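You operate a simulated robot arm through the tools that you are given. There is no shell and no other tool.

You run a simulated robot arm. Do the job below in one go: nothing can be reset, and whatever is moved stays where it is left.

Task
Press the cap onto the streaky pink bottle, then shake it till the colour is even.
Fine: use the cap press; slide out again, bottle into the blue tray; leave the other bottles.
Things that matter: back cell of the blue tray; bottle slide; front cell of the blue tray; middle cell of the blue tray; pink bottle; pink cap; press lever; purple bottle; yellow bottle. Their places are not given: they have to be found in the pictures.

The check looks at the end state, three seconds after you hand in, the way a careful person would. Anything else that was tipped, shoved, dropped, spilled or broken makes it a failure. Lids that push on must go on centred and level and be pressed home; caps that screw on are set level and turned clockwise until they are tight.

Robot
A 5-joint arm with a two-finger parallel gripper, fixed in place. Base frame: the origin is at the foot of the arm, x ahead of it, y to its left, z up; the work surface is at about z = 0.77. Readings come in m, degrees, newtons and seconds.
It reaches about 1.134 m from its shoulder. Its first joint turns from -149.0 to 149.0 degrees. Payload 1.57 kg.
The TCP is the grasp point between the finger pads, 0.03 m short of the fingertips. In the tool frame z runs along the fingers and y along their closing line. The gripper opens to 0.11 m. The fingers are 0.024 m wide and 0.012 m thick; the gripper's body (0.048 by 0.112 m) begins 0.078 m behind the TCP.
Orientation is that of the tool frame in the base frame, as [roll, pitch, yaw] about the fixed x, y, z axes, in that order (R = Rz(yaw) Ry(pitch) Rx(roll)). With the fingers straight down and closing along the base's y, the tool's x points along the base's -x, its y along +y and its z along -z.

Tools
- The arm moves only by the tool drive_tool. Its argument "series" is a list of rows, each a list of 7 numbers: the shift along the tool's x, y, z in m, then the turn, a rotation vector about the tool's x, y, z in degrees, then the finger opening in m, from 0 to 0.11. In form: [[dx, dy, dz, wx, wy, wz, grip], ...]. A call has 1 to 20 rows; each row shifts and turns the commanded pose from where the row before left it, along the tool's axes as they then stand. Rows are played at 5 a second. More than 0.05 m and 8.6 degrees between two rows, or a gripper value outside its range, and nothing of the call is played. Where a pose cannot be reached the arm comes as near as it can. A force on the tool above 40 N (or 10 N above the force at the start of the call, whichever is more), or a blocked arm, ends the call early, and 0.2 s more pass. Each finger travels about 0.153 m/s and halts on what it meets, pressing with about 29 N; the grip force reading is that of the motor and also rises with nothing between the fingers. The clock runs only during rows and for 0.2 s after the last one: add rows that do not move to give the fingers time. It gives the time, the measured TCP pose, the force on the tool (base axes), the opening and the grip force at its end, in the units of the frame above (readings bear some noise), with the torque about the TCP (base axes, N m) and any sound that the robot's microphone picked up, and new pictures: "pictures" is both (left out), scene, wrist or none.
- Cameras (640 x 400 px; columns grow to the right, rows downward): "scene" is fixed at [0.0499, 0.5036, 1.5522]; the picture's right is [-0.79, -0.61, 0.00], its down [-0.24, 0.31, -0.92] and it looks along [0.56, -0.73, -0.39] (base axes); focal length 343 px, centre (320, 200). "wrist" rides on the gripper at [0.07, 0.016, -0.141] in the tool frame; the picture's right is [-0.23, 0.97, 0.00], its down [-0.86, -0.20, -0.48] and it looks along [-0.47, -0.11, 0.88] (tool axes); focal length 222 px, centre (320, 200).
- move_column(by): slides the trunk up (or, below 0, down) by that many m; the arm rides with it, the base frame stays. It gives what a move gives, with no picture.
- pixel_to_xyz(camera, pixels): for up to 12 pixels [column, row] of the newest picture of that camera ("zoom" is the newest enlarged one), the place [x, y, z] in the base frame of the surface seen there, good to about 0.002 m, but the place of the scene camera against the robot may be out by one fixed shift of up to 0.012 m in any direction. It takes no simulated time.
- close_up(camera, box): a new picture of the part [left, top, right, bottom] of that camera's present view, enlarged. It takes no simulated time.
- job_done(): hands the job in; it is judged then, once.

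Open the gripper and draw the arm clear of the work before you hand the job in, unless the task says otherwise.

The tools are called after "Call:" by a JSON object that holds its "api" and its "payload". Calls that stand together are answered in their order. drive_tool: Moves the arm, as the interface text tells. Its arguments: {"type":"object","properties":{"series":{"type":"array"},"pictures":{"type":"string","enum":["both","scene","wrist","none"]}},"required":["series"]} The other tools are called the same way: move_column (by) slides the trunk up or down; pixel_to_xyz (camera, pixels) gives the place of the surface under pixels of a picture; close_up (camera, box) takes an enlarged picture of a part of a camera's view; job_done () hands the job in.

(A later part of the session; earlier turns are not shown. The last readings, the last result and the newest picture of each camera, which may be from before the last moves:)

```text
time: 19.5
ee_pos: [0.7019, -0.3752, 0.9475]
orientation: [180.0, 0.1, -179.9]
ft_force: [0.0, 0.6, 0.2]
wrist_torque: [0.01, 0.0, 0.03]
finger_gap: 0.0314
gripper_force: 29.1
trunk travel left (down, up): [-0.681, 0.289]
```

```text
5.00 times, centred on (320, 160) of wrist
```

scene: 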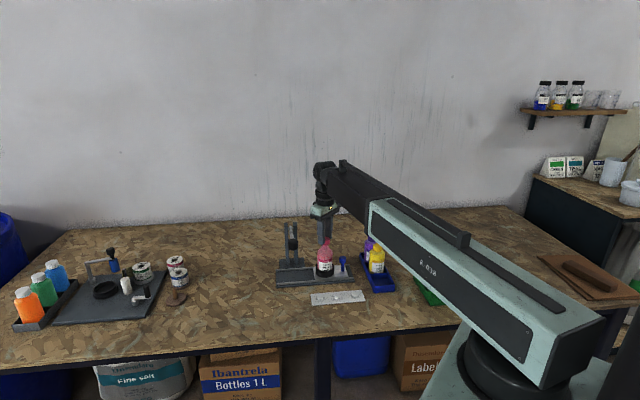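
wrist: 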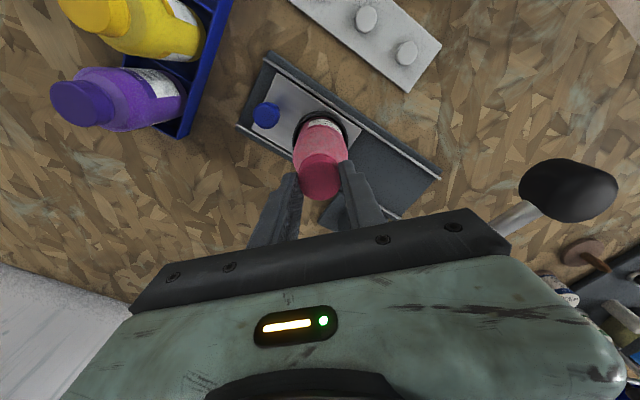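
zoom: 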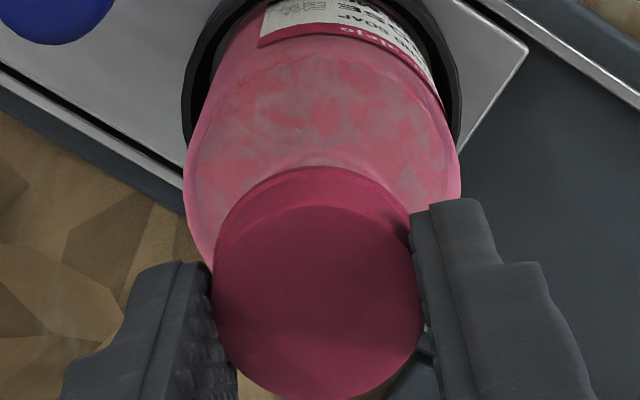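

Wrist view gives about −0.65 mm offset sideways; combined with the scene view the correction is about (+1.6,+0.4) mm. I apply it and re-inspect.

Call:
{"api": "drive_tool", "payload": {"series": [[-0.0016, 0.0004, 0, 0, 0, 0, 0.025], [0, 0, 0, 0, 0, 0, 0.025], [0, 0, 0, 0, 0, 0, 0.025]], "pictures": "both"}}

Call:
{"api": "close_up", "payload": {"camera": "scene", "box": [315, 235, 335, 250]}}

Call:
{"api": "close_up", "payload": {"camera": "wrist", "box": [280, 120, 360, 200]}}

```text
time: 20.3
ee_pos: [0.7026, -0.3755, 0.9466]
orientation: [-180.0, -0.1, -180.0]
ft_force: [-0.4, -0.8, -0.3]
wrist_torque: [-0.02, 0.03, -0.01]
finger_gap: 0.0319
gripper_force: 29.6
trunk travel left (down, up): [-0.681, 0.289]
```

scene: 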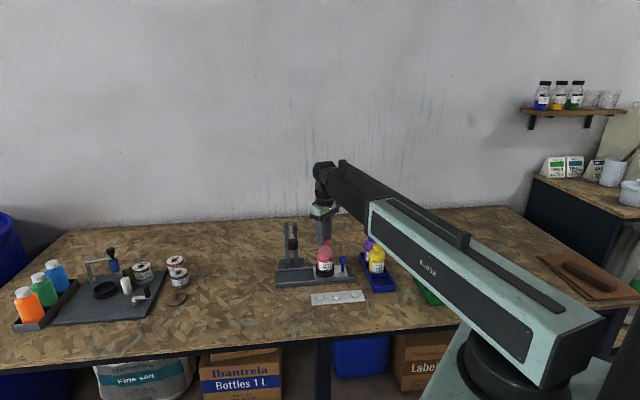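
wrist: 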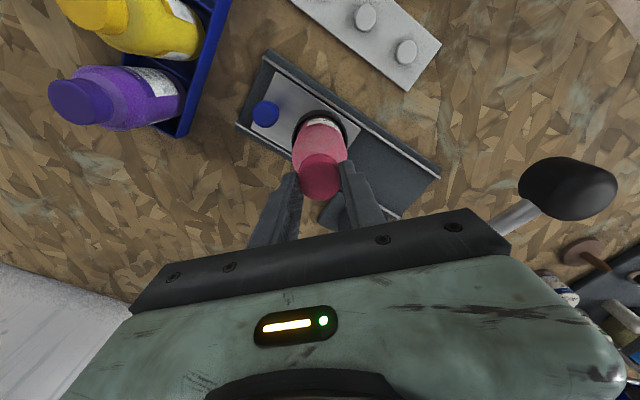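

```text
16.00 times, centred on (325, 242) of scene
```

zoom: 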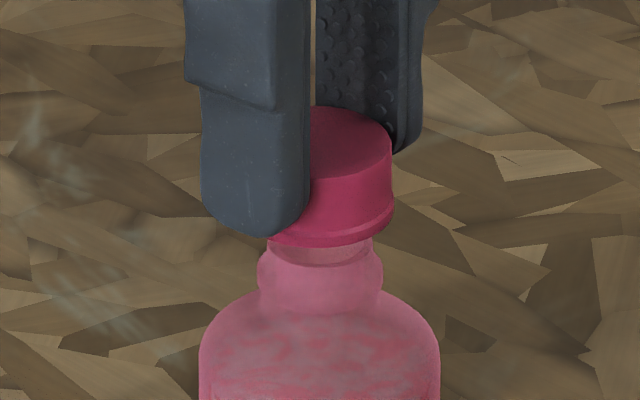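

```text
5.00 times, centred on (320, 160) of wrist
```

zoom: 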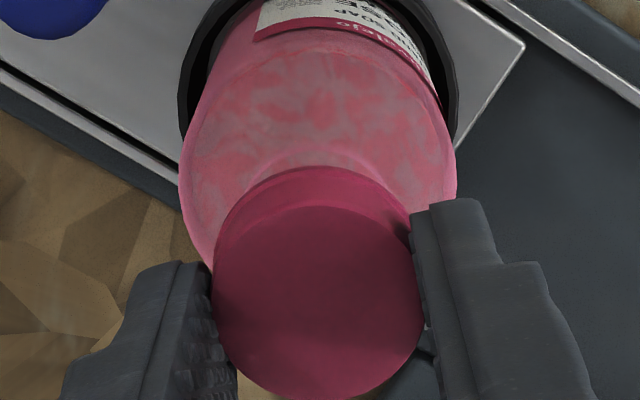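

Now scene shows cap axis ≈320.5 vs bottle 320, and the wrist view agrees within 0.3 mm. I lower in small steps watching the force.

Call:
{"api": "move_column", "payload": {"by": -0.008}}

Call:
{"api": "move_column", "payload": {"by": -0.003}}

```text
time: 20.9
ee_pos: [0.7022, -0.3751, 0.9391]
orientation: [-180.0, 0.0, 180.0]
ft_force: [0.9, 0.8, -0.1]
wrist_torque: [0.02, 0.0, 0.01]
finger_gap: 0.0321
gripper_force: 29.6
trunk travel left (down, up): [-0.673, 0.297]
```

```text
time: 21.4
ee_pos: [0.7019, -0.3749, 0.9368]
orientation: [179.9, 0.0, -180.0]
ft_force: [0.5, -0.1, 0.9]
wrist_torque: [0.0, 0.02, 0.02]
finger_gap: 0.0318
gripper_force: 28.5
trunk travel left (down, up): [-0.67, 0.3]
```

No clear contact yet at TCP z 0.937. I continue in 2–3 mm steps.

Call:
{"api": "move_column", "payload": {"by": -0.002}}

Call:
{"api": "move_column", "payload": {"by": -0.002}}

Call:
{"api": "drive_tool", "payload": {"series": [[0, 0, 0, 0, 0, 0, 0.025]], "pictures": "both"}}

Call:
{"api": "close_up", "payload": {"camera": "scene", "box": [315, 235, 335, 250]}}

```text
time: 21.9
ee_pos: [0.7015, -0.3756, 0.9344]
orientation: [180.0, 0.0, 179.9]
ft_force: [-0.1, -0.4, 0.6]
wrist_torque: [0.0, 0.02, -0.04]
finger_gap: 0.0321
gripper_force: 29.8
trunk travel left (down, up): [-0.668, 0.302]
```

```text
time: 22.4
ee_pos: [0.7023, -0.3754, 0.9323]
orientation: [179.9, 0.1, 180.0]
ft_force: [0.6, 0.2, 0.5]
wrist_torque: [-0.01, 0.03, -0.01]
finger_gap: 0.032
gripper_force: 29.1
trunk travel left (down, up): [-0.666, 0.304]
```

```text
time: 22.9
ee_pos: [0.7025, -0.3749, 0.9314]
orientation: [179.9, 0.0, 180.0]
ft_force: [-0.5, 0.7, -0.8]
wrist_torque: [0.04, 0.01, -0.03]
finger_gap: 0.0315
gripper_force: 29.2
trunk travel left (down, up): [-0.666, 0.304]
```

scene: 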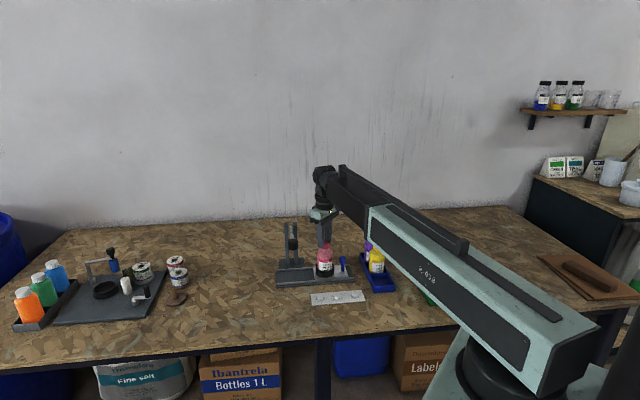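
wrist: 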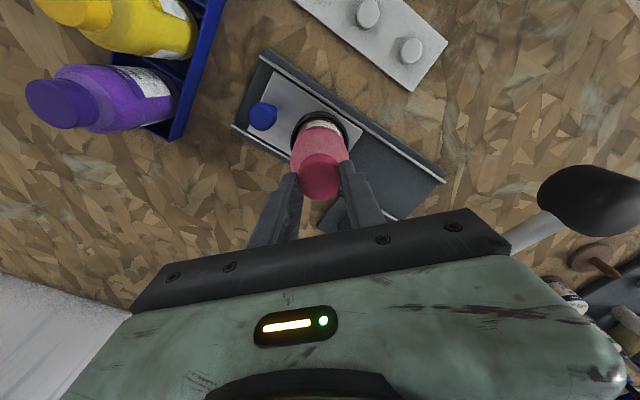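

```text
16.00 times, centred on (325, 242) of scene
```

zoom: 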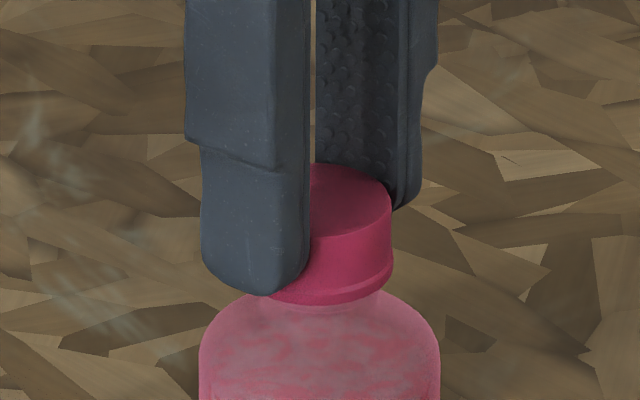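

Cap is now over the neck (its lower edge near the bead) with no force yet. I continue with 1–1.5 mm steps until it takes some load.

Call:
{"api": "move_column", "payload": {"by": -0.0015}}

Call:
{"api": "move_column", "payload": {"by": -0.0015}}

```text
time: 23.4
ee_pos: [0.7025, -0.3761, 0.9321]
orientation: [180.0, 0.1, -179.9]
ft_force: [0.4, 0.3, 1.3]
wrist_torque: [0.03, 0.02, 0.01]
finger_gap: 0.0316
gripper_force: 29.0
trunk travel left (down, up): [-0.664, 0.306]
```

```text
time: 23.9
ee_pos: [0.7022, -0.3741, 0.9294]
orientation: [-180.0, 0.0, -180.0]
ft_force: [-0.3, 0.7, 0.2]
wrist_torque: [0.02, -0.01, -0.03]
finger_gap: 0.032
gripper_force: 29.6
trunk travel left (down, up): [-0.663, 0.307]
```

Still no load. I keep stepping down.

Call:
{"api": "move_column", "payload": {"by": -0.0015}}

Call:
{"api": "move_column", "payload": {"by": -0.0015}}

Call:
{"api": "drive_tool", "payload": {"series": [[0, 0, 0, 0, 0, 0, 0.025]], "pictures": "scene"}}

Call:
{"api": "close_up", "payload": {"camera": "scene", "box": [315, 235, 335, 250]}}

```text
time: 24.4
ee_pos: [0.7018, -0.3742, 0.9277]
orientation: [180.0, 0.0, -180.0]
ft_force: [-0.7, 0.5, -0.3]
wrist_torque: [0.01, -0.02, 0.03]
finger_gap: 0.0321
gripper_force: 27.8
trunk travel left (down, up): [-0.661, 0.309]
```

```text
time: 24.9
ee_pos: [0.7013, -0.3737, 0.9267]
orientation: [179.9, 0.0, 180.0]
ft_force: [-0.4, 0.5, -0.1]
wrist_torque: [-0.03, -0.02, -0.03]
finger_gap: 0.0319
gripper_force: 28.7
trunk travel left (down, up): [-0.66, 0.31]
```

```text
time: 25.3
ee_pos: [0.7024, -0.3753, 0.9263]
orientation: [179.9, 0.0, 180.0]
ft_force: [0.8, 0.1, -0.3]
wrist_torque: [-0.02, 0.02, -0.01]
finger_gap: 0.0319
gripper_force: 28.4
trunk travel left (down, up): [-0.66, 0.31]
```

scene: 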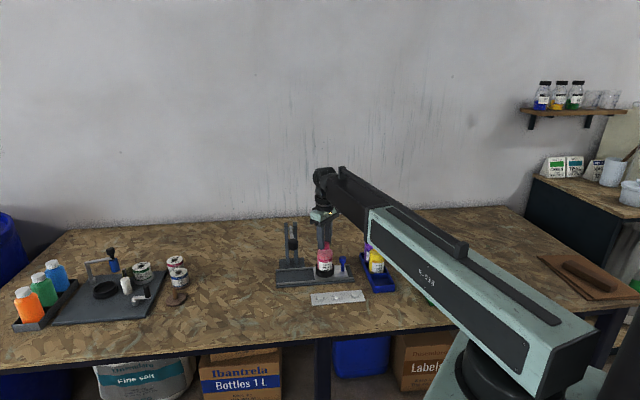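

```text
16.00 times, centred on (325, 242) of scene
```

zoom: 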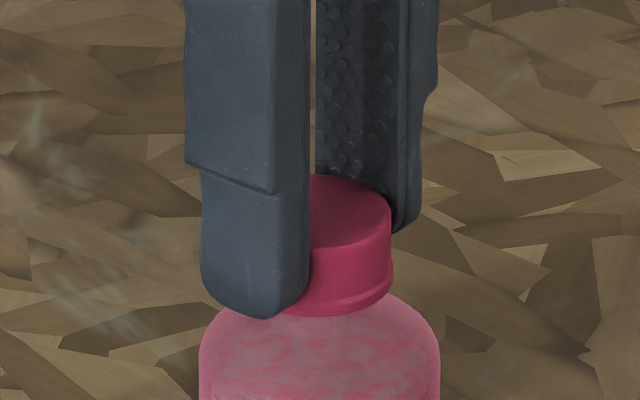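

The cap has seated on the bead (it now stays while the fingers slid ~2 mm further), so it rests on the neck. I open the fingers gently.

Call:
{"api": "drive_tool", "payload": {"series": [[0, 0, 0, 0, 0, 0, 0.034], [0, 0, 0, 0, 0, 0, 0.04], [0, 0, 0, 0, 0, 0, 0.05], [0, 0, 0, 0, 0, 0, 0.06], [0, 0, 0, 0, 0, 0, 0.06]], "pictures": "both"}}

Call:
{"api": "close_up", "payload": {"camera": "scene", "box": [315, 235, 335, 250]}}

Call:
{"api": "close_up", "payload": {"camera": "wrist", "box": [280, 120, 360, 200]}}

```text
time: 26.5
ee_pos: [0.7026, -0.3754, 0.9267]
orientation: [-180.0, 0.0, 179.9]
ft_force: [0.1, 0.6, -0.2]
wrist_torque: [-0.02, -0.01, 0.02]
finger_gap: 0.06
gripper_force: 0.0
trunk travel left (down, up): [-0.66, 0.31]
```

scene: 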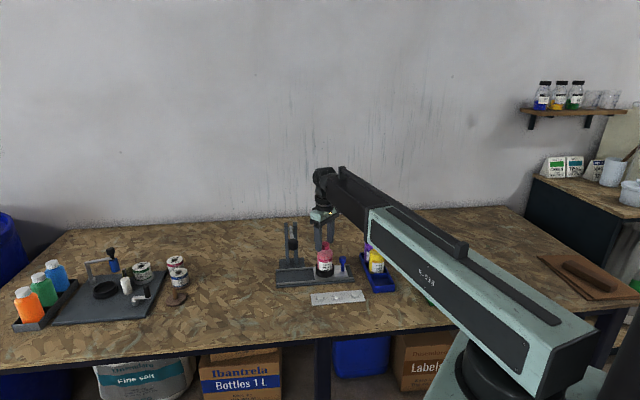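
wrist: 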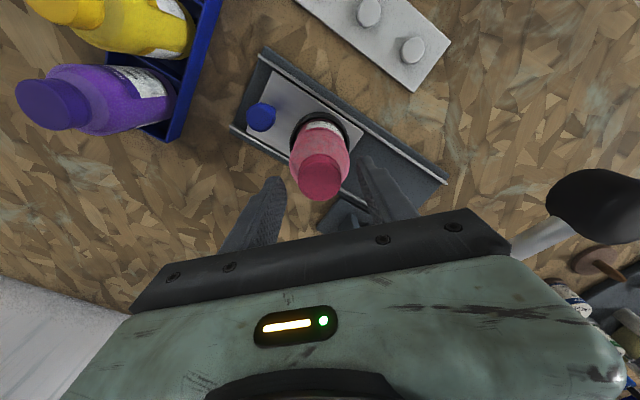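

```text
16.00 times, centred on (325, 242) of scene
```

zoom: 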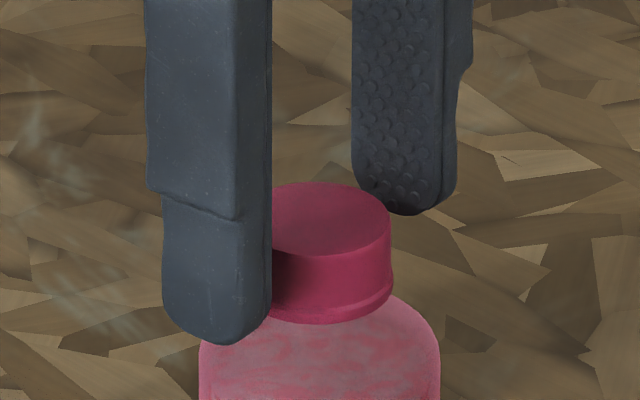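

```text
5.00 times, centred on (320, 160) of wrist
```

zoom: 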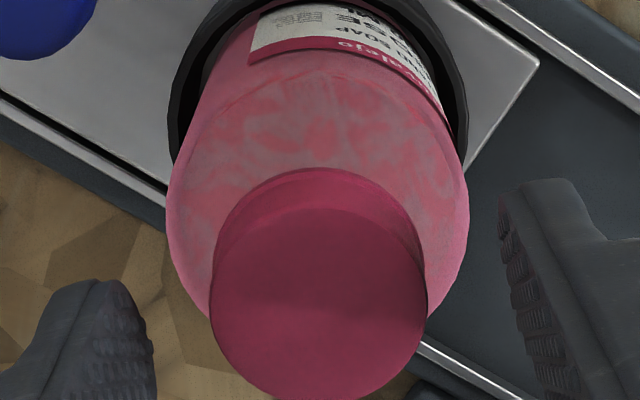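

The cap sits level and centred on the neck. I raise the trunk 0.07 m clear of it, then look for the slide knob.

Call:
{"api": "move_column", "payload": {"by": 0.07}}

Call:
{"api": "drive_tool", "payload": {"series": [[0.03, -0.02, 0, 0, 0, 0, 0.06], [0.03, -0.02, 0, 0, 0, 0, 0.06], [0, 0, 0, 0, 0, 0, 0.06], [0, 0, 0, 0, 0, 0, 0.06]], "pictures": "both"}}

Call:
{"api": "close_up", "payload": {"camera": "wrist", "box": [260, 100, 420, 220]}}

```text
time: 27.6
ee_pos: [0.7021, -0.3742, 0.9956]
orientation: [-180.0, 0.0, -180.0]
ft_force: [-0.4, -0.7, 0.8]
wrist_torque: [0.01, -0.05, -0.03]
finger_gap: 0.0597
gripper_force: 0.0
trunk travel left (down, up): [-0.73, 0.24]
```

```text
time: 28.6
ee_pos: [0.6433, -0.4112, 0.9967]
orientation: [-179.9, 0.0, -180.0]
ft_force: [-0.4, 1.1, -0.6]
wrist_torque: [-0.01, -0.02, 0.05]
finger_gap: 0.0601
gripper_force: 0.1
trunk travel left (down, up): [-0.73, 0.24]
```

scene: 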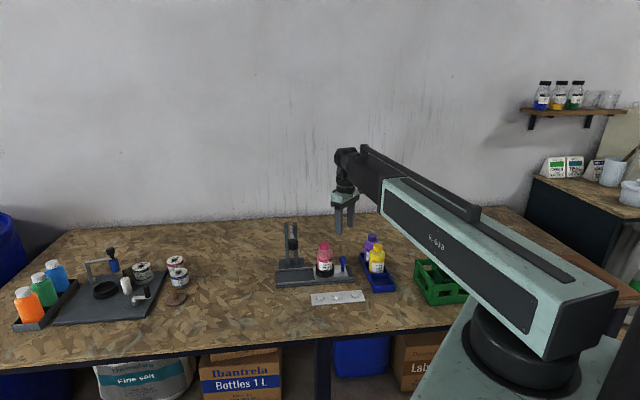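
wrist: 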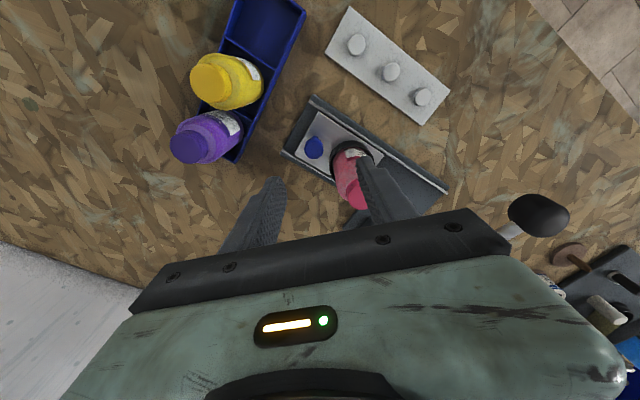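

```text
3.33 times, centred on (340, 160) of wrist
```

zoom: 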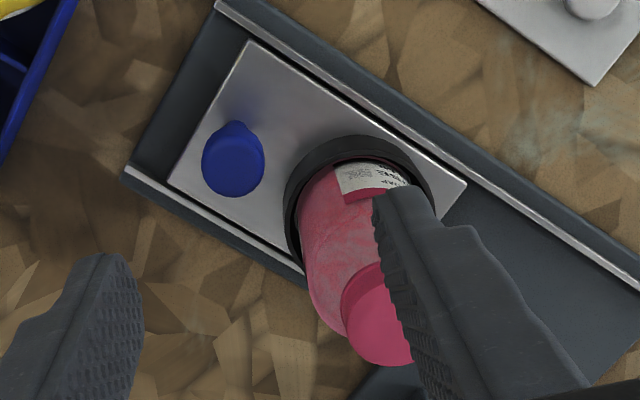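

The knob's top is at zoom (233,165). I query it and rail points for precise knob position and rail direction in the wrist frame.

Call:
{"api": "pixel_to_xyz", "payload": {"camera": "zoom", "pixels": [[233, 165], [206, 165], [260, 165], [233, 140], [233, 192], [170, 183], [247, 45], [463, 185], [125, 170], [218, 5], [620, 277], [410, 350]]}}

```text
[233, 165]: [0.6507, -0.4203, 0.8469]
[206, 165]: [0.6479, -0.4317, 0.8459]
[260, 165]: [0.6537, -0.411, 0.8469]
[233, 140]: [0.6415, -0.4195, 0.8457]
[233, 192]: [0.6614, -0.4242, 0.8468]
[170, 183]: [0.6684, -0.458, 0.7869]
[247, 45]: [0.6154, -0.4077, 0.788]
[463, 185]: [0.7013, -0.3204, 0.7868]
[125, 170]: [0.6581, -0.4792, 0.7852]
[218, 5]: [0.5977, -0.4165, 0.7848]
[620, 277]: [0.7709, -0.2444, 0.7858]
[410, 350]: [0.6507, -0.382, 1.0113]
```

Knob centre (0.651,-0.4212), top z 0.847; rail direction is 45°. I turn the hand 45° so the fingers close across the rail with the camera trailing, staying at this height.

Call:
{"api": "drive_tool", "payload": {"series": [[0, 0, 0, 0, 0, -7.5, 0.06], [0, 0, 0, 0, 0, -7.5, 0.06], [0, 0, 0, 0, 0, -7.5, 0.06], [0, 0, 0, 0, 0, -7.5, 0.06], [0, 0, 0, 0, 0, -7.5, 0.06], [0, 0, 0, 0, 0, -7.5, 0.06], [0.0017, -0.0124, 0, 0, 0, 0, 0.06], [0, 0, 0, 0, 0, 0, 0.06], [0, 0, 0, 0, 0, 0, 0.06]], "pictures": "both"}}

Call:
{"api": "close_up", "payload": {"camera": "wrist", "box": [260, 100, 420, 220]}}

```text
time: 30.6
ee_pos: [0.6511, -0.4247, 0.9961]
orientation: [-180.0, -0.1, -135.0]
ft_force: [-0.8, -0.1, -0.2]
wrist_torque: [0.0, -0.01, -0.02]
finger_gap: 0.0601
gripper_force: 0.0
trunk travel left (down, up): [-0.73, 0.24]
```

scene: 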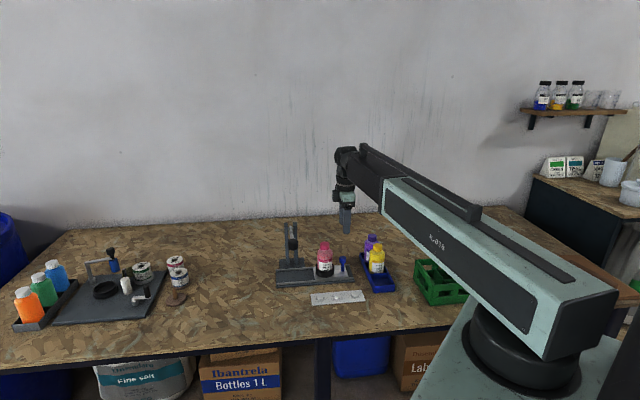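
wrist: 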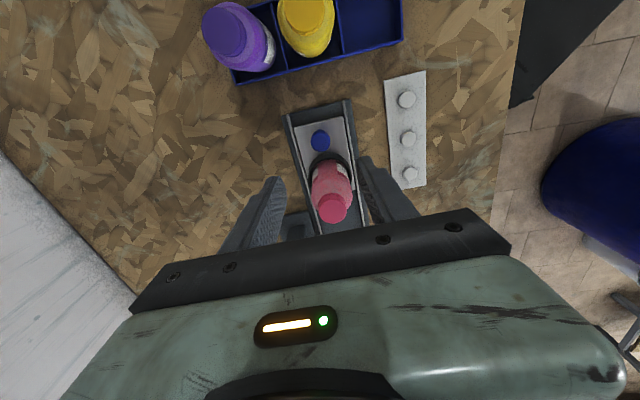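

```text
3.33 times, centred on (340, 160) of wrist
```

zoom: 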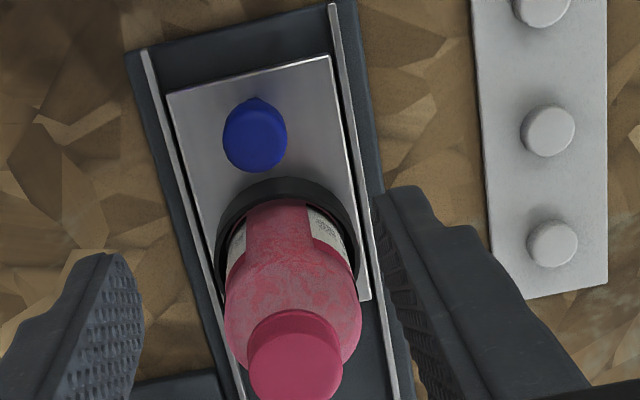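

Knob seen at zoom (255,138). I re-measure it from this pose, together with the cap and tray.

Call:
{"api": "pixel_to_xyz", "payload": {"camera": "zoom", "pixels": [[255, 138], [227, 138], [283, 138], [255, 113], [255, 166], [296, 362], [252, 362], [340, 362], [235, 250], [355, 250]]}}

Call:
{"api": "pixel_to_xyz", "payload": {"camera": "wrist", "pixels": [[336, 5], [340, 52], [402, 40], [402, 10], [372, 25], [250, 68], [237, 83], [272, 5], [307, 25], [237, 35]]}}

```text
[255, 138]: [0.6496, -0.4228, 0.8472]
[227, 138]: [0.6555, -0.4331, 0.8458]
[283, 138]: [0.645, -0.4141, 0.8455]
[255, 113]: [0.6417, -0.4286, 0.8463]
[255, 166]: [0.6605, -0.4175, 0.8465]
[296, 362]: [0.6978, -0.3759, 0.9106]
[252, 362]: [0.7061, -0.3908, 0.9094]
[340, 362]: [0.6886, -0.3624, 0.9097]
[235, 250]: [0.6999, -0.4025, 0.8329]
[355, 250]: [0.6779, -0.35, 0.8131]
```

```text
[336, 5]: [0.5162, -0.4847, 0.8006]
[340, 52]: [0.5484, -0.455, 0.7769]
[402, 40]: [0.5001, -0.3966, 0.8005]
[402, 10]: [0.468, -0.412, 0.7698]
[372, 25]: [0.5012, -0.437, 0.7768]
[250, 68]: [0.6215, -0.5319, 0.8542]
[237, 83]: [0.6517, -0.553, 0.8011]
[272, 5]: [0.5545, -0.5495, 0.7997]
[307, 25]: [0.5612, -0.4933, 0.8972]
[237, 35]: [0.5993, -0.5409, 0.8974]
```

The knob is at about (0.6508,-0.4225). I adjust 1.5 mm, then lower so the tips flank the knob head (TCP z≈0.848).

Call:
{"api": "drive_tool", "payload": {"series": [[-0.0013, 0.0016, 0, 0, 0, 0, 0.06], [0, 0, 0, 0, 0, 0, 0.06]], "pictures": "none"}}

Call:
{"api": "move_column", "payload": {"by": -0.11}}

Call:
{"api": "drive_tool", "payload": {"series": [[0, 0, 0, 0, 0, 0, 0.06]], "pictures": "both"}}

Call:
{"api": "close_up", "payload": {"camera": "scene", "box": [290, 220, 370, 280]}}

```text
time: 31.2
ee_pos: [0.65, -0.4221, 0.9965]
orientation: [-180.0, 0.0, -135.0]
ft_force: [-0.4, -0.1, -0.5]
wrist_torque: [-0.03, -0.01, -0.03]
finger_gap: 0.0599
gripper_force: 0.1
trunk travel left (down, up): [-0.73, 0.24]
```

```text
time: 32.6
ee_pos: [0.6493, -0.4227, 0.8863]
orientation: [-179.9, 0.0, -135.0]
ft_force: [-1.2, -0.5, 0.6]
wrist_torque: [0.0, -0.01, -0.01]
finger_gap: 0.0599
gripper_force: 0.1
trunk travel left (down, up): [-0.62, 0.35]
```

```text
time: 33.0
ee_pos: [0.6497, -0.423, 0.8876]
orientation: [180.0, -0.1, -135.0]
ft_force: [-0.8, 0.2, 0.3]
wrist_torque: [0.01, 0.0, 0.01]
finger_gap: 0.0601
gripper_force: 0.0
trunk travel left (down, up): [-0.62, 0.35]
```

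scene: 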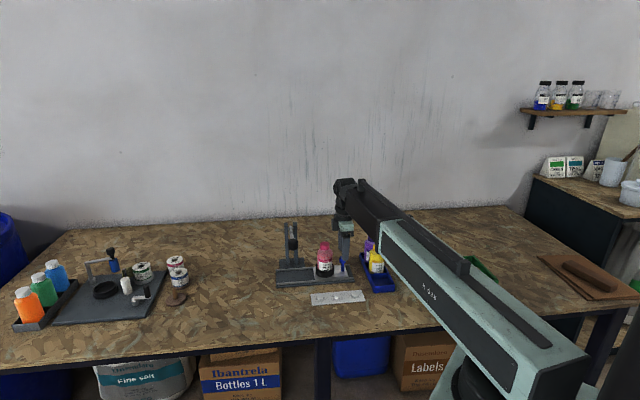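
wrist: 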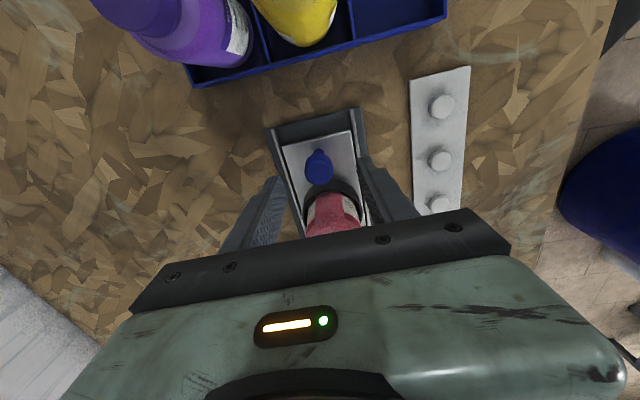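

```text
6.67 times, centred on (330, 250) of scene
```

zoom: 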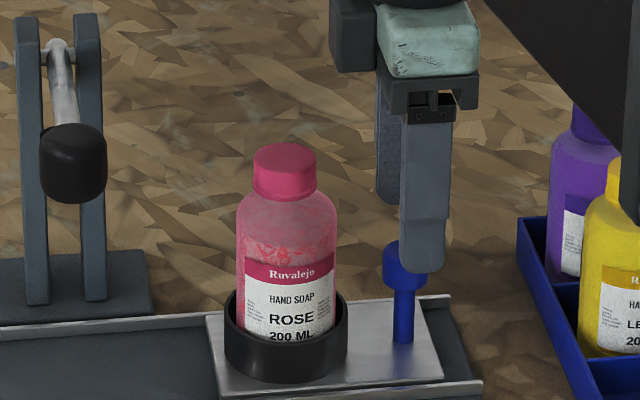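

Fingers flank the knob front and back. I lower 31 mm and close on the knob head.

Call:
{"api": "move_column", "payload": {"by": -0.031}}

Call:
{"api": "drive_tool", "payload": {"series": [[0, 0, 0, 0, 0, 0, 0.045], [0, 0, 0, 0, 0, 0, 0.035], [0, 0, 0, 0, 0, 0, 0.028], [0, 0, 0, 0, 0, 0, 0.022], [0, 0, 0, 0, 0, 0, 0.016], [0, 0, 0, 0, 0, 0, 0.016]], "pictures": "both"}}

Call:
{"api": "close_up", "payload": {"camera": "scene", "box": [290, 220, 370, 280]}}

```text
time: 33.8
ee_pos: [0.6509, -0.4212, 0.8562]
orientation: [179.9, 0.0, -134.9]
ft_force: [-0.3, 0.5, -0.7]
wrist_torque: [0.01, 0.03, 0.01]
finger_gap: 0.0599
gripper_force: 0.2
trunk travel left (down, up): [-0.589, 0.381]
```

```text
time: 35.1
ee_pos: [0.6504, -0.4238, 0.8555]
orientation: [-179.9, 0.1, -134.9]
ft_force: [14.7, -14.0, 11.5]
wrist_torque: [-0.12, -0.05, -0.05]
finger_gap: 0.0253
gripper_force: 37.0
trunk travel left (down, up): [-0.589, 0.381]
```

scene: 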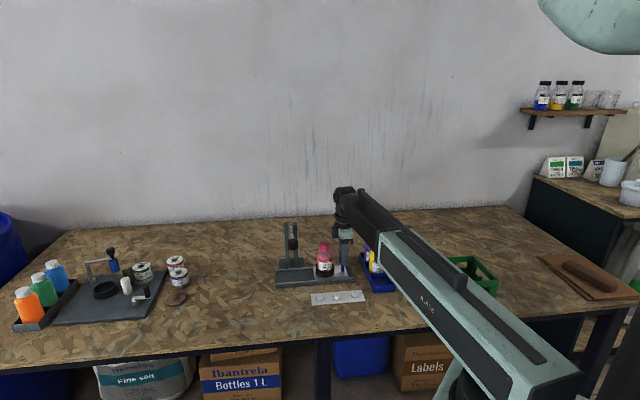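
wrist: 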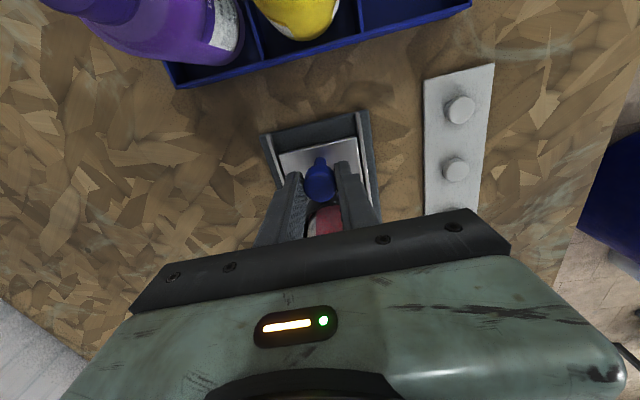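

```text
6.67 times, centred on (330, 250) of scene
```

zoom: 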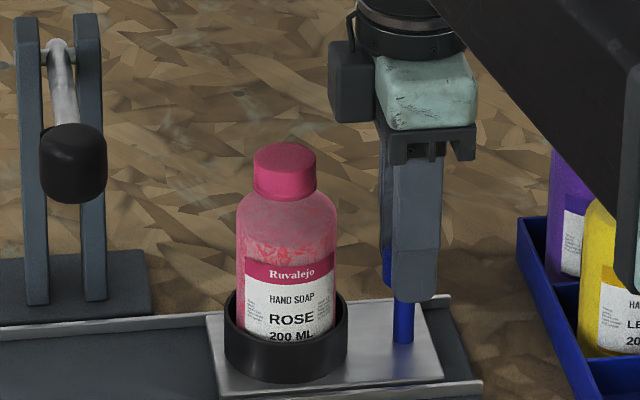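

The grip holds the knob (25 mm) but there is ~20 N side force, so the hand is slightly off-centre. I ease the tool ~1 mm in the direction of the force to relieve it.

Call:
{"api": "drive_tool", "payload": {"series": [[0, -0.001, 0, 0, 0, 0, 0.016], [0, 0, 0, 0, 0, 0, 0.016]], "pictures": "none"}}

```text
time: 35.8
ee_pos: [0.651, -0.4232, 0.8553]
orientation: [-180.0, 0.0, -135.0]
ft_force: [11.5, -9.0, 8.0]
wrist_torque: [-0.46, -0.58, -0.03]
finger_gap: 0.0257
gripper_force: 36.9
trunk travel left (down, up): [-0.589, 0.381]
```

Side force fell to ~14 N. I ease 2 mm more the same way.

Call:
{"api": "drive_tool", "payload": {"series": [[0, -0.001, 0, 0, 0, 0, 0.016], [0, -0.001, 0, 0, 0, 0, 0.016], [0, 0, 0, 0, 0, 0, 0.016]], "pictures": "both"}}

Call:
{"api": "close_up", "payload": {"camera": "scene", "box": [290, 220, 370, 280]}}

Call:
{"api": "close_up", "payload": {"camera": "wrist", "box": [280, 140, 360, 240]}}

```text
time: 36.5
ee_pos: [0.6518, -0.4236, 0.8555]
orientation: [179.7, 0.0, -135.0]
ft_force: [-7.2, 7.4, -9.3]
wrist_torque: [-0.03, -0.3, 0.06]
finger_gap: 0.0259
gripper_force: 36.6
trunk travel left (down, up): [-0.589, 0.381]
```

scene: 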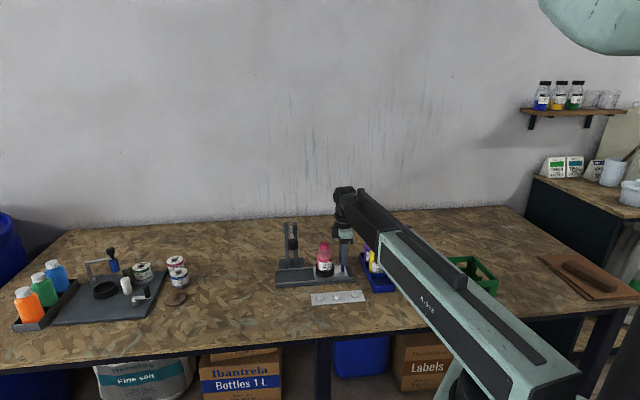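
wrist: 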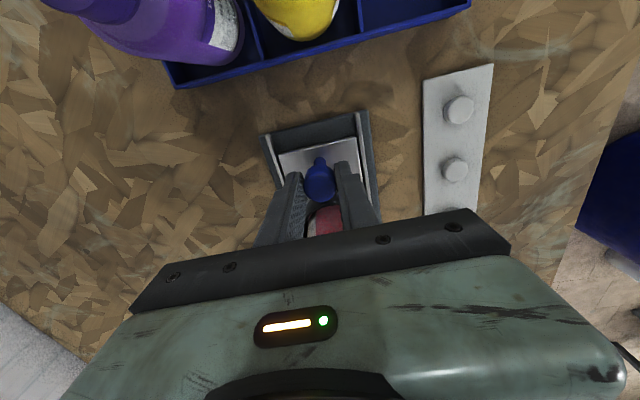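

```text
6.67 times, centred on (330, 250) of scene
```

zoom: 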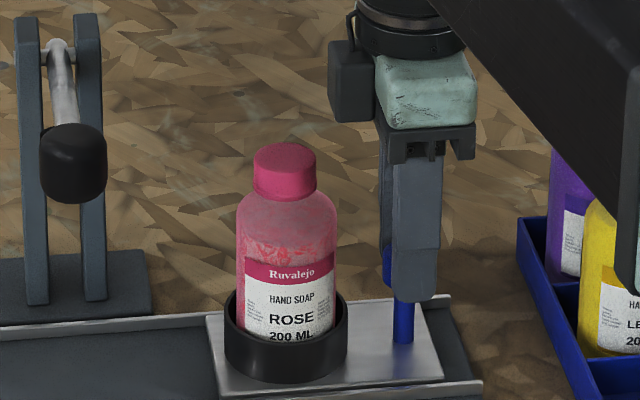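

```text
4.00 times, centred on (320, 190) of wrist
```

zoom: 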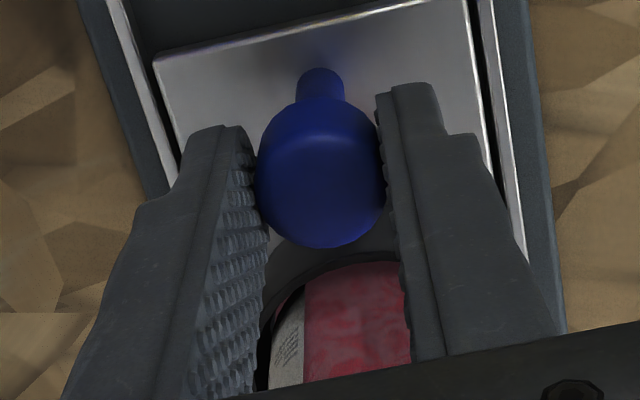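

Force reversed to ~10 N, so centre is ~0.8 mm back. I correct and read again.

Call:
{"api": "drive_tool", "payload": {"series": [[0, 0.0008, 0, 0, 0, 0, 0.016], [0, 0, 0, 0, 0, 0, 0.016]], "pictures": "none"}}

```text
time: 37.1
ee_pos: [0.6514, -0.4239, 0.8547]
orientation: [179.9, 0.0, -135.1]
ft_force: [-8.3, 9.7, -14.3]
wrist_torque: [-0.03, -0.2, 0.01]
finger_gap: 0.0253
gripper_force: 36.5
trunk travel left (down, up): [-0.589, 0.381]
```

The readings show stored friction. I open slightly to let it relax, then re-close to see the true off-centre force.

Call:
{"api": "drive_tool", "payload": {"series": [[0, 0, 0, 0, 0, 0, 0.034], [0, 0, 0, 0, 0, 0, 0.034], [0, 0, 0, 0, 0, 0, 0.034]], "pictures": "wrist"}}

Call:
{"api": "close_up", "payload": {"camera": "wrist", "box": [280, 140, 360, 240]}}

```text
time: 38.0
ee_pos: [0.6504, -0.4243, 0.8554]
orientation: [180.0, 0.0, -135.0]
ft_force: [-0.3, 0.1, 0.1]
wrist_torque: [-0.02, 0.03, -0.03]
finger_gap: 0.034
gripper_force: 0.1
trunk travel left (down, up): [-0.589, 0.381]
```

wrist: 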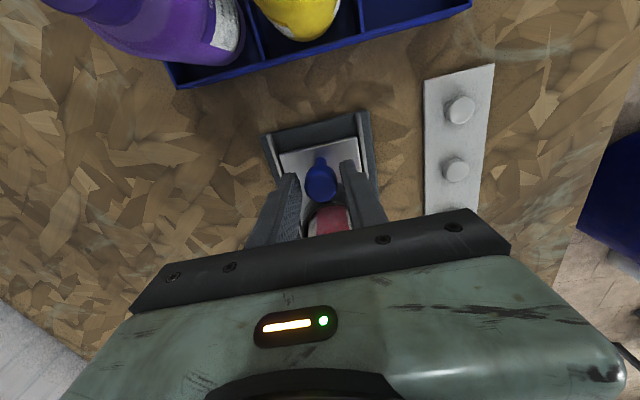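

```text
4.00 times, centred on (320, 190) of wrist
```

zoom: 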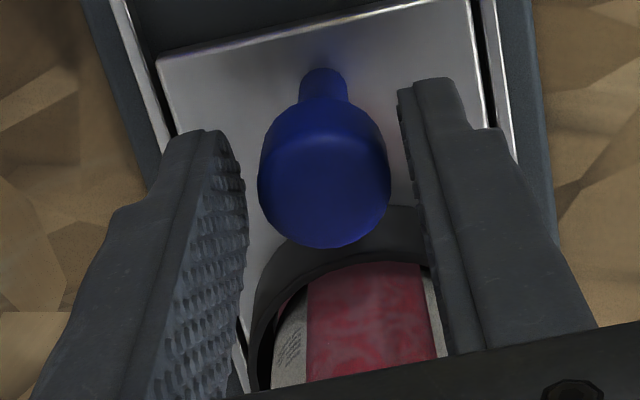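

The fingers now sit nearly evenly around the knob. I close again and read the force.

Call:
{"api": "drive_tool", "payload": {"series": [[0, 0, 0, 0, 0, 0, 0.029], [0, 0, 0, 0, 0, 0, 0.025], [0, 0, 0, 0, 0, 0, 0.022], [0, 0, 0, 0, 0, 0, 0.022]], "pictures": "none"}}

```text
time: 39.0
ee_pos: [0.6508, -0.4242, 0.8547]
orientation: [-180.0, -0.1, -135.0]
ft_force: [-4.7, 4.8, -4.9]
wrist_torque: [-0.15, -0.14, -0.02]
finger_gap: 0.0255
gripper_force: 36.9
trunk travel left (down, up): [-0.589, 0.381]
```

Only ~7 N side force now, fine. I start sliding along the rail (tool −x) gently, 10 mm first, to see that the slide follows.

Call:
{"api": "drive_tool", "payload": {"series": [[-0.005, 0, 0, 0, 0, 0, 0.022], [-0.005, 0, 0, 0, 0, 0, 0.022], [0, 0, 0, 0, 0, 0, 0.022]], "pictures": "scene"}}

Call:
{"api": "close_up", "payload": {"camera": "scene", "box": [280, 220, 360, 280]}}

```text
time: 39.8
ee_pos: [0.6597, -0.4161, 0.8553]
orientation: [179.8, 0.0, -135.0]
ft_force: [-8.9, 8.2, -9.5]
wrist_torque: [-0.19, -0.03, 0.0]
finger_gap: 0.0256
gripper_force: 36.7
trunk travel left (down, up): [-0.589, 0.381]
```

scene: 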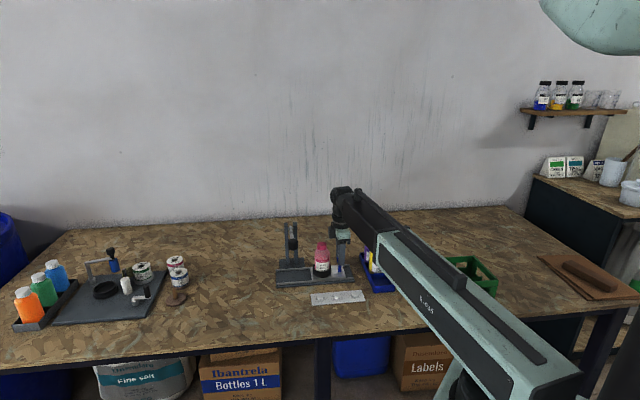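

```text
6.67 times, centred on (320, 250) of scene
```

zoom: 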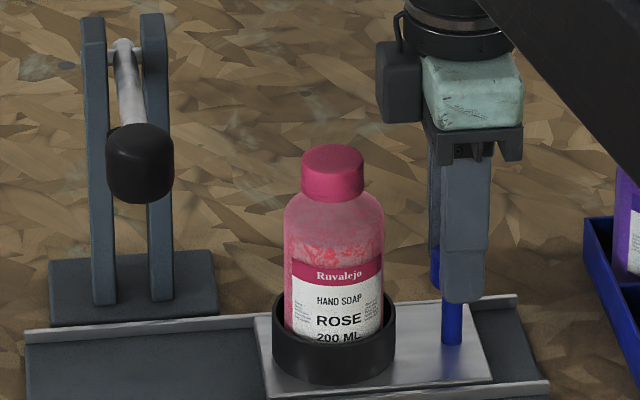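

The slide follows. Before going further I check clearance between the dark block on the hand (zoom ≈(380,80)) and the lever (zoom ≈(125,80)) at the end of travel.

Call:
{"api": "pixel_to_xyz", "payload": {"camera": "zoom", "pixels": [[380, 60], [380, 110], [400, 118], [412, 60], [400, 30], [405, 40], [125, 60], [133, 100], [140, 140], [172, 170], [140, 195], [122, 45]]}}

```text
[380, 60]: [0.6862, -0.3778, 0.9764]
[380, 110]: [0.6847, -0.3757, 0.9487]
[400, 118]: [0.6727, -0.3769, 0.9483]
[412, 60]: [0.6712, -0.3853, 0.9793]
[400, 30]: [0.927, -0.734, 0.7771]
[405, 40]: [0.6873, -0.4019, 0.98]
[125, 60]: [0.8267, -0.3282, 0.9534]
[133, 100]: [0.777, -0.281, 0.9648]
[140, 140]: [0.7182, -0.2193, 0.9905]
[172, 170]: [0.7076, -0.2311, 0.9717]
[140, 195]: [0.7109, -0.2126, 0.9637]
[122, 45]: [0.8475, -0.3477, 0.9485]
```

At end of travel the block will still be ~20 mm from the lever bar, so it's clear. I continue sliding 80 mm in small rows.

Call:
{"api": "drive_tool", "payload": {"series": [[-0.008, 0.0004, 0, 0, 0, 0, 0.022], [-0.008, 0, 0, 0, 0, 0, 0.022], [-0.008, 0, 0, 0, 0, 0, 0.022], [-0.008, 0, 0, 0, 0, 0, 0.022], [-0.008, 0, 0, 0, 0, 0, 0.022], [-0.008, 0, 0, 0, 0, 0, 0.022], [-0.008, 0, 0, 0, 0, 0, 0.022], [-0.008, 0, 0, 0, 0, 0, 0.022], [-0.008, 0, 0, 0, 0, 0, 0.022], [-0.008, 0, 0, 0, 0, 0, 0.022], [0, 0, 0, 0, 0, 0, 0.022]], "pictures": "both"}}

Call:
{"api": "close_up", "payload": {"camera": "scene", "box": [270, 215, 350, 275]}}

```text
time: 42.1
ee_pos: [0.716, -0.36, 0.8564]
orientation: [180.0, 0.0, -135.0]
ft_force: [-5.7, 7.4, -4.2]
wrist_torque: [-0.13, -0.1, -0.07]
finger_gap: 0.0255
gripper_force: 36.4
trunk travel left (down, up): [-0.589, 0.381]
```

scene: 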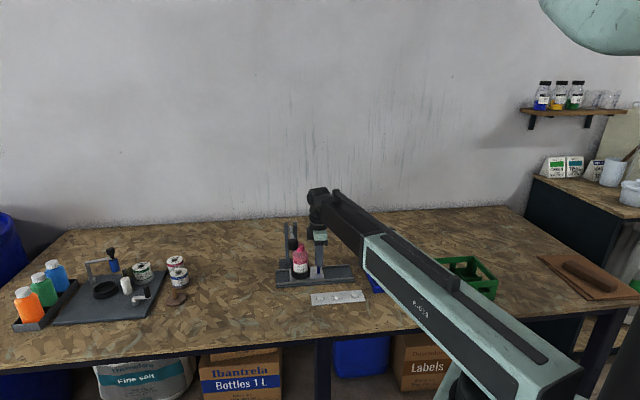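
wrist: 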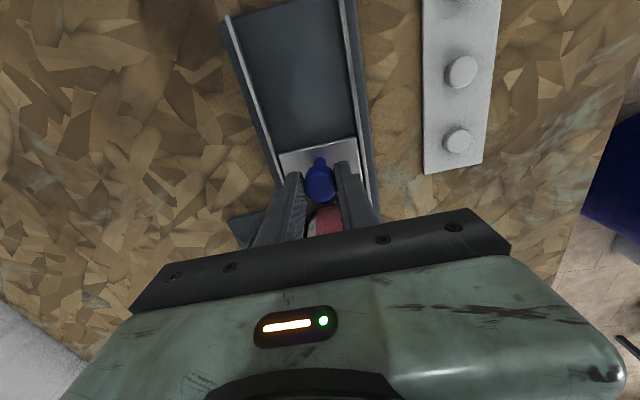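

```text
6.67 times, centred on (310, 245) of scene
```

zoom: 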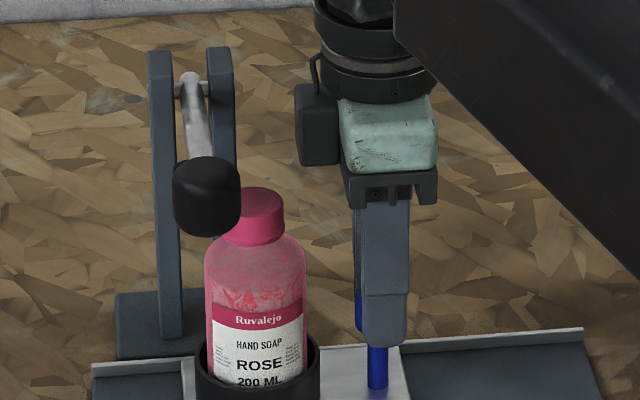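

The bottle is ~25–30 mm short of the lever line. I slide 18 mm more and look again.

Call:
{"api": "drive_tool", "payload": {"series": [[-0.006, 0, 0, 0, 0, 0, 0.022], [-0.006, 0, 0, 0, 0, 0, 0.022], [-0.006, 0, 0, 0, 0, 0, 0.022], [0, 0, 0, 0, 0, 0, 0.022]], "pictures": "scene"}}

Call:
{"api": "close_up", "payload": {"camera": "scene", "box": [270, 215, 350, 275]}}

```text
time: 43.1
ee_pos: [0.728, -0.3469, 0.8549]
orientation: [180.0, 0.0, -135.0]
ft_force: [-13.0, 14.2, -12.4]
wrist_torque: [0.11, -0.04, -0.01]
finger_gap: 0.0255
gripper_force: 36.9
trunk travel left (down, up): [-0.589, 0.381]
```

scene: 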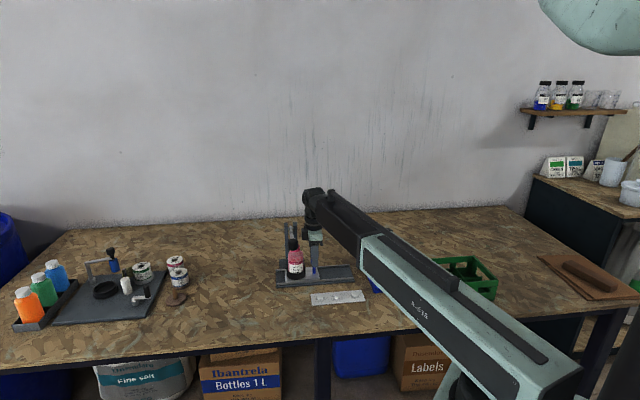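

```text
6.67 times, centred on (310, 245) of scene
```

zoom: 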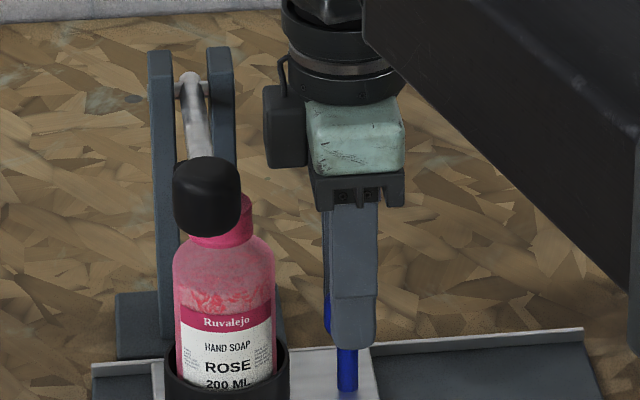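

Bottle axis (zoom 224) is ~26 px right of the lever line (198), about 14 mm. I ease the side load and advance 8 mm, then small steps to find the stop.

Call:
{"api": "drive_tool", "payload": {"series": [[-0.004, 0.001, 0, 0, 0, 0, 0.022], [-0.004, 0, 0, 0, 0, 0, 0.022], [0, 0, 0, 0, 0, 0, 0.022]], "pictures": "none"}}

Call:
{"api": "drive_tool", "payload": {"series": [[-0.002, 0, 0, 0, 0, 0, 0.022], [-0.002, 0, 0, 0, 0, 0, 0.022], [0, 0, 0, 0, 0, 0, 0.022]], "pictures": "scene"}}

Call:
{"api": "close_up", "payload": {"camera": "scene", "box": [270, 215, 350, 275]}}

```text
time: 44.0
ee_pos: [0.7336, -0.3399, 0.8552]
orientation: [-180.0, 0.0, -135.0]
ft_force: [-2.9, 6.1, -1.9]
wrist_torque: [0.23, 0.55, -0.05]
finger_gap: 0.0255
gripper_force: 36.9
trunk travel left (down, up): [-0.589, 0.381]
```

```text
time: 44.8
ee_pos: [0.7352, -0.3399, 0.8566]
orientation: [-180.0, 0.1, -135.1]
ft_force: [-4.0, -3.6, 0.3]
wrist_torque: [0.45, 0.07, -0.07]
finger_gap: 0.0256
gripper_force: 37.2
trunk travel left (down, up): [-0.589, 0.381]
```

scene: 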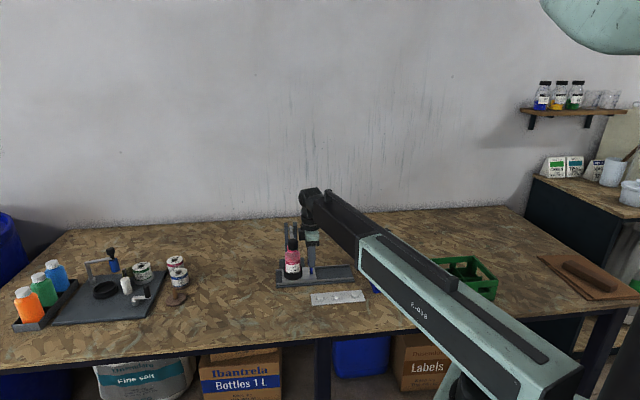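

```text
6.67 times, centred on (310, 245) of scene
```

zoom: 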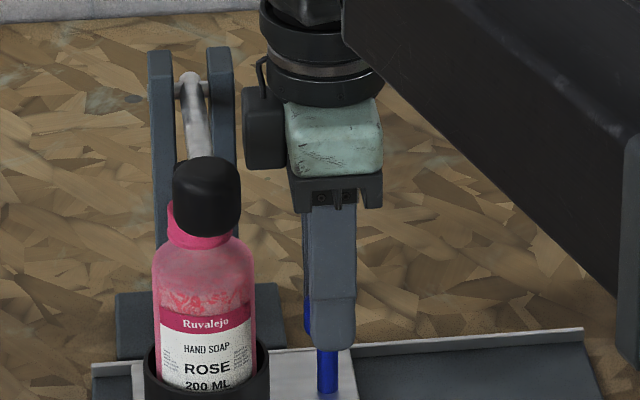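

The bottle axis is now at zoom 206, near the lever line ~198, and a small back-force (5 N) appears. I push a few mm more to find the stop.

Call:
{"api": "drive_tool", "payload": {"series": [[-0.002, 0, 0, 0, 0, 0, 0.022], [0, 0, 0, 0, 0, 0, 0.022]], "pictures": "none"}}

Call:
{"api": "drive_tool", "payload": {"series": [[-0.002, 0, 0, 0, 0, 0, 0.022], [0, 0, 0, 0, 0, 0, 0.022]], "pictures": "scene"}}

Call:
{"api": "close_up", "payload": {"camera": "scene", "box": [270, 215, 350, 275]}}

```text
time: 45.4
ee_pos: [0.7365, -0.3392, 0.8564]
orientation: [-179.9, 0.0, -135.0]
ft_force: [-17.7, -12.3, -5.6]
wrist_torque: [-0.69, 0.1, 0.04]
finger_gap: 0.0256
gripper_force: 37.6
trunk travel left (down, up): [-0.589, 0.381]
```

```text
time: 46.0
ee_pos: [0.7385, -0.3383, 0.8557]
orientation: [179.9, -0.1, -135.1]
ft_force: [-28.7, -12.4, -9.4]
wrist_torque: [-0.57, 0.42, 0.04]
finger_gap: 0.0259
gripper_force: 37.5
trunk travel left (down, up): [-0.589, 0.381]
```

scene: 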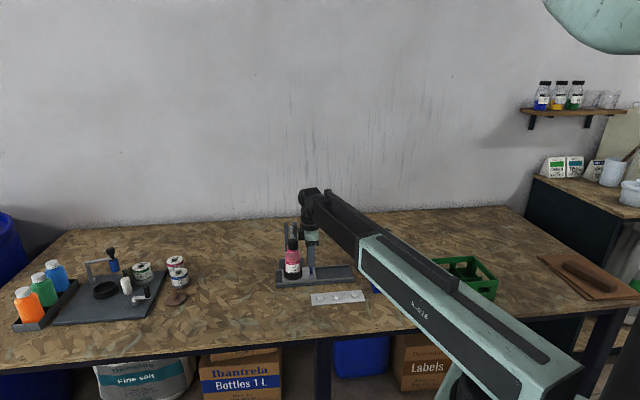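

```text
6.67 times, centred on (310, 245) of scene
```

zoom: 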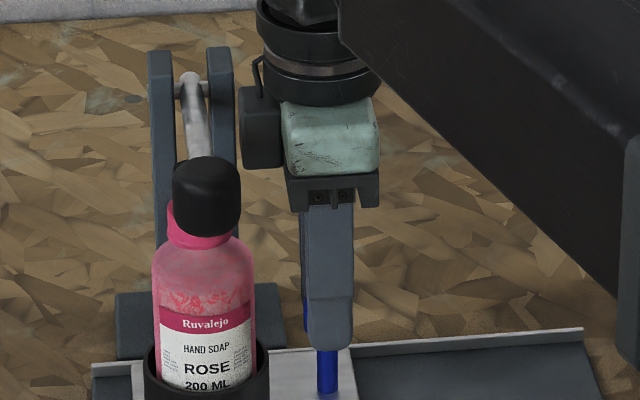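

The slide is against its stop (28 N, bottle no longer moves), bottle under the lever. I back the command off 3 mm to relax, then open the fingers.

Call:
{"api": "drive_tool", "payload": {"series": [[0.003, 0, 0, 0, 0, 0, 0.022], [0, 0, 0, 0, 0, 0, 0.03], [0, 0, 0, 0, 0, 0, 0.04], [0, 0, 0, 0, 0, 0, 0.055], [0, 0, 0, 0, 0, 0, 0.055]], "pictures": "scene"}}

Call:
{"api": "close_up", "payload": {"camera": "scene", "box": [270, 215, 350, 275]}}

```text
time: 47.1
ee_pos: [0.7377, -0.3382, 0.8553]
orientation: [-180.0, 0.1, -135.0]
ft_force: [-0.2, -0.5, 0.6]
wrist_torque: [0.02, -0.02, 0.0]
finger_gap: 0.0553
gripper_force: 0.1
trunk travel left (down, up): [-0.589, 0.381]
```

scene: 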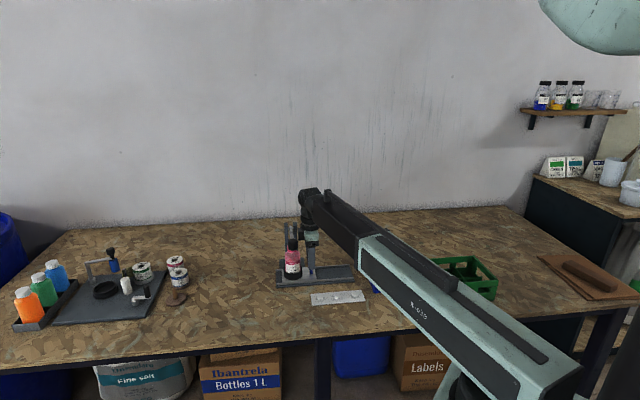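

```text
6.67 times, centred on (310, 245) of scene
```

zoom: 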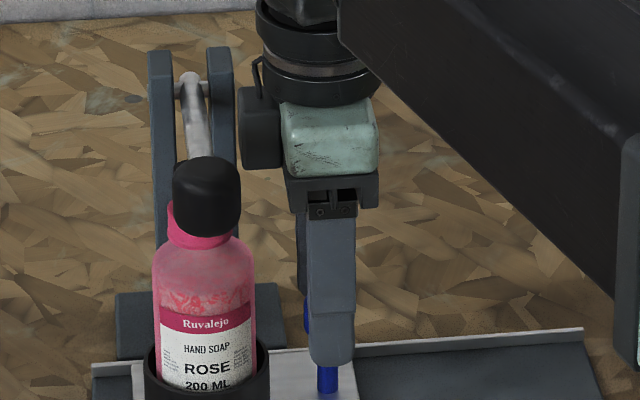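

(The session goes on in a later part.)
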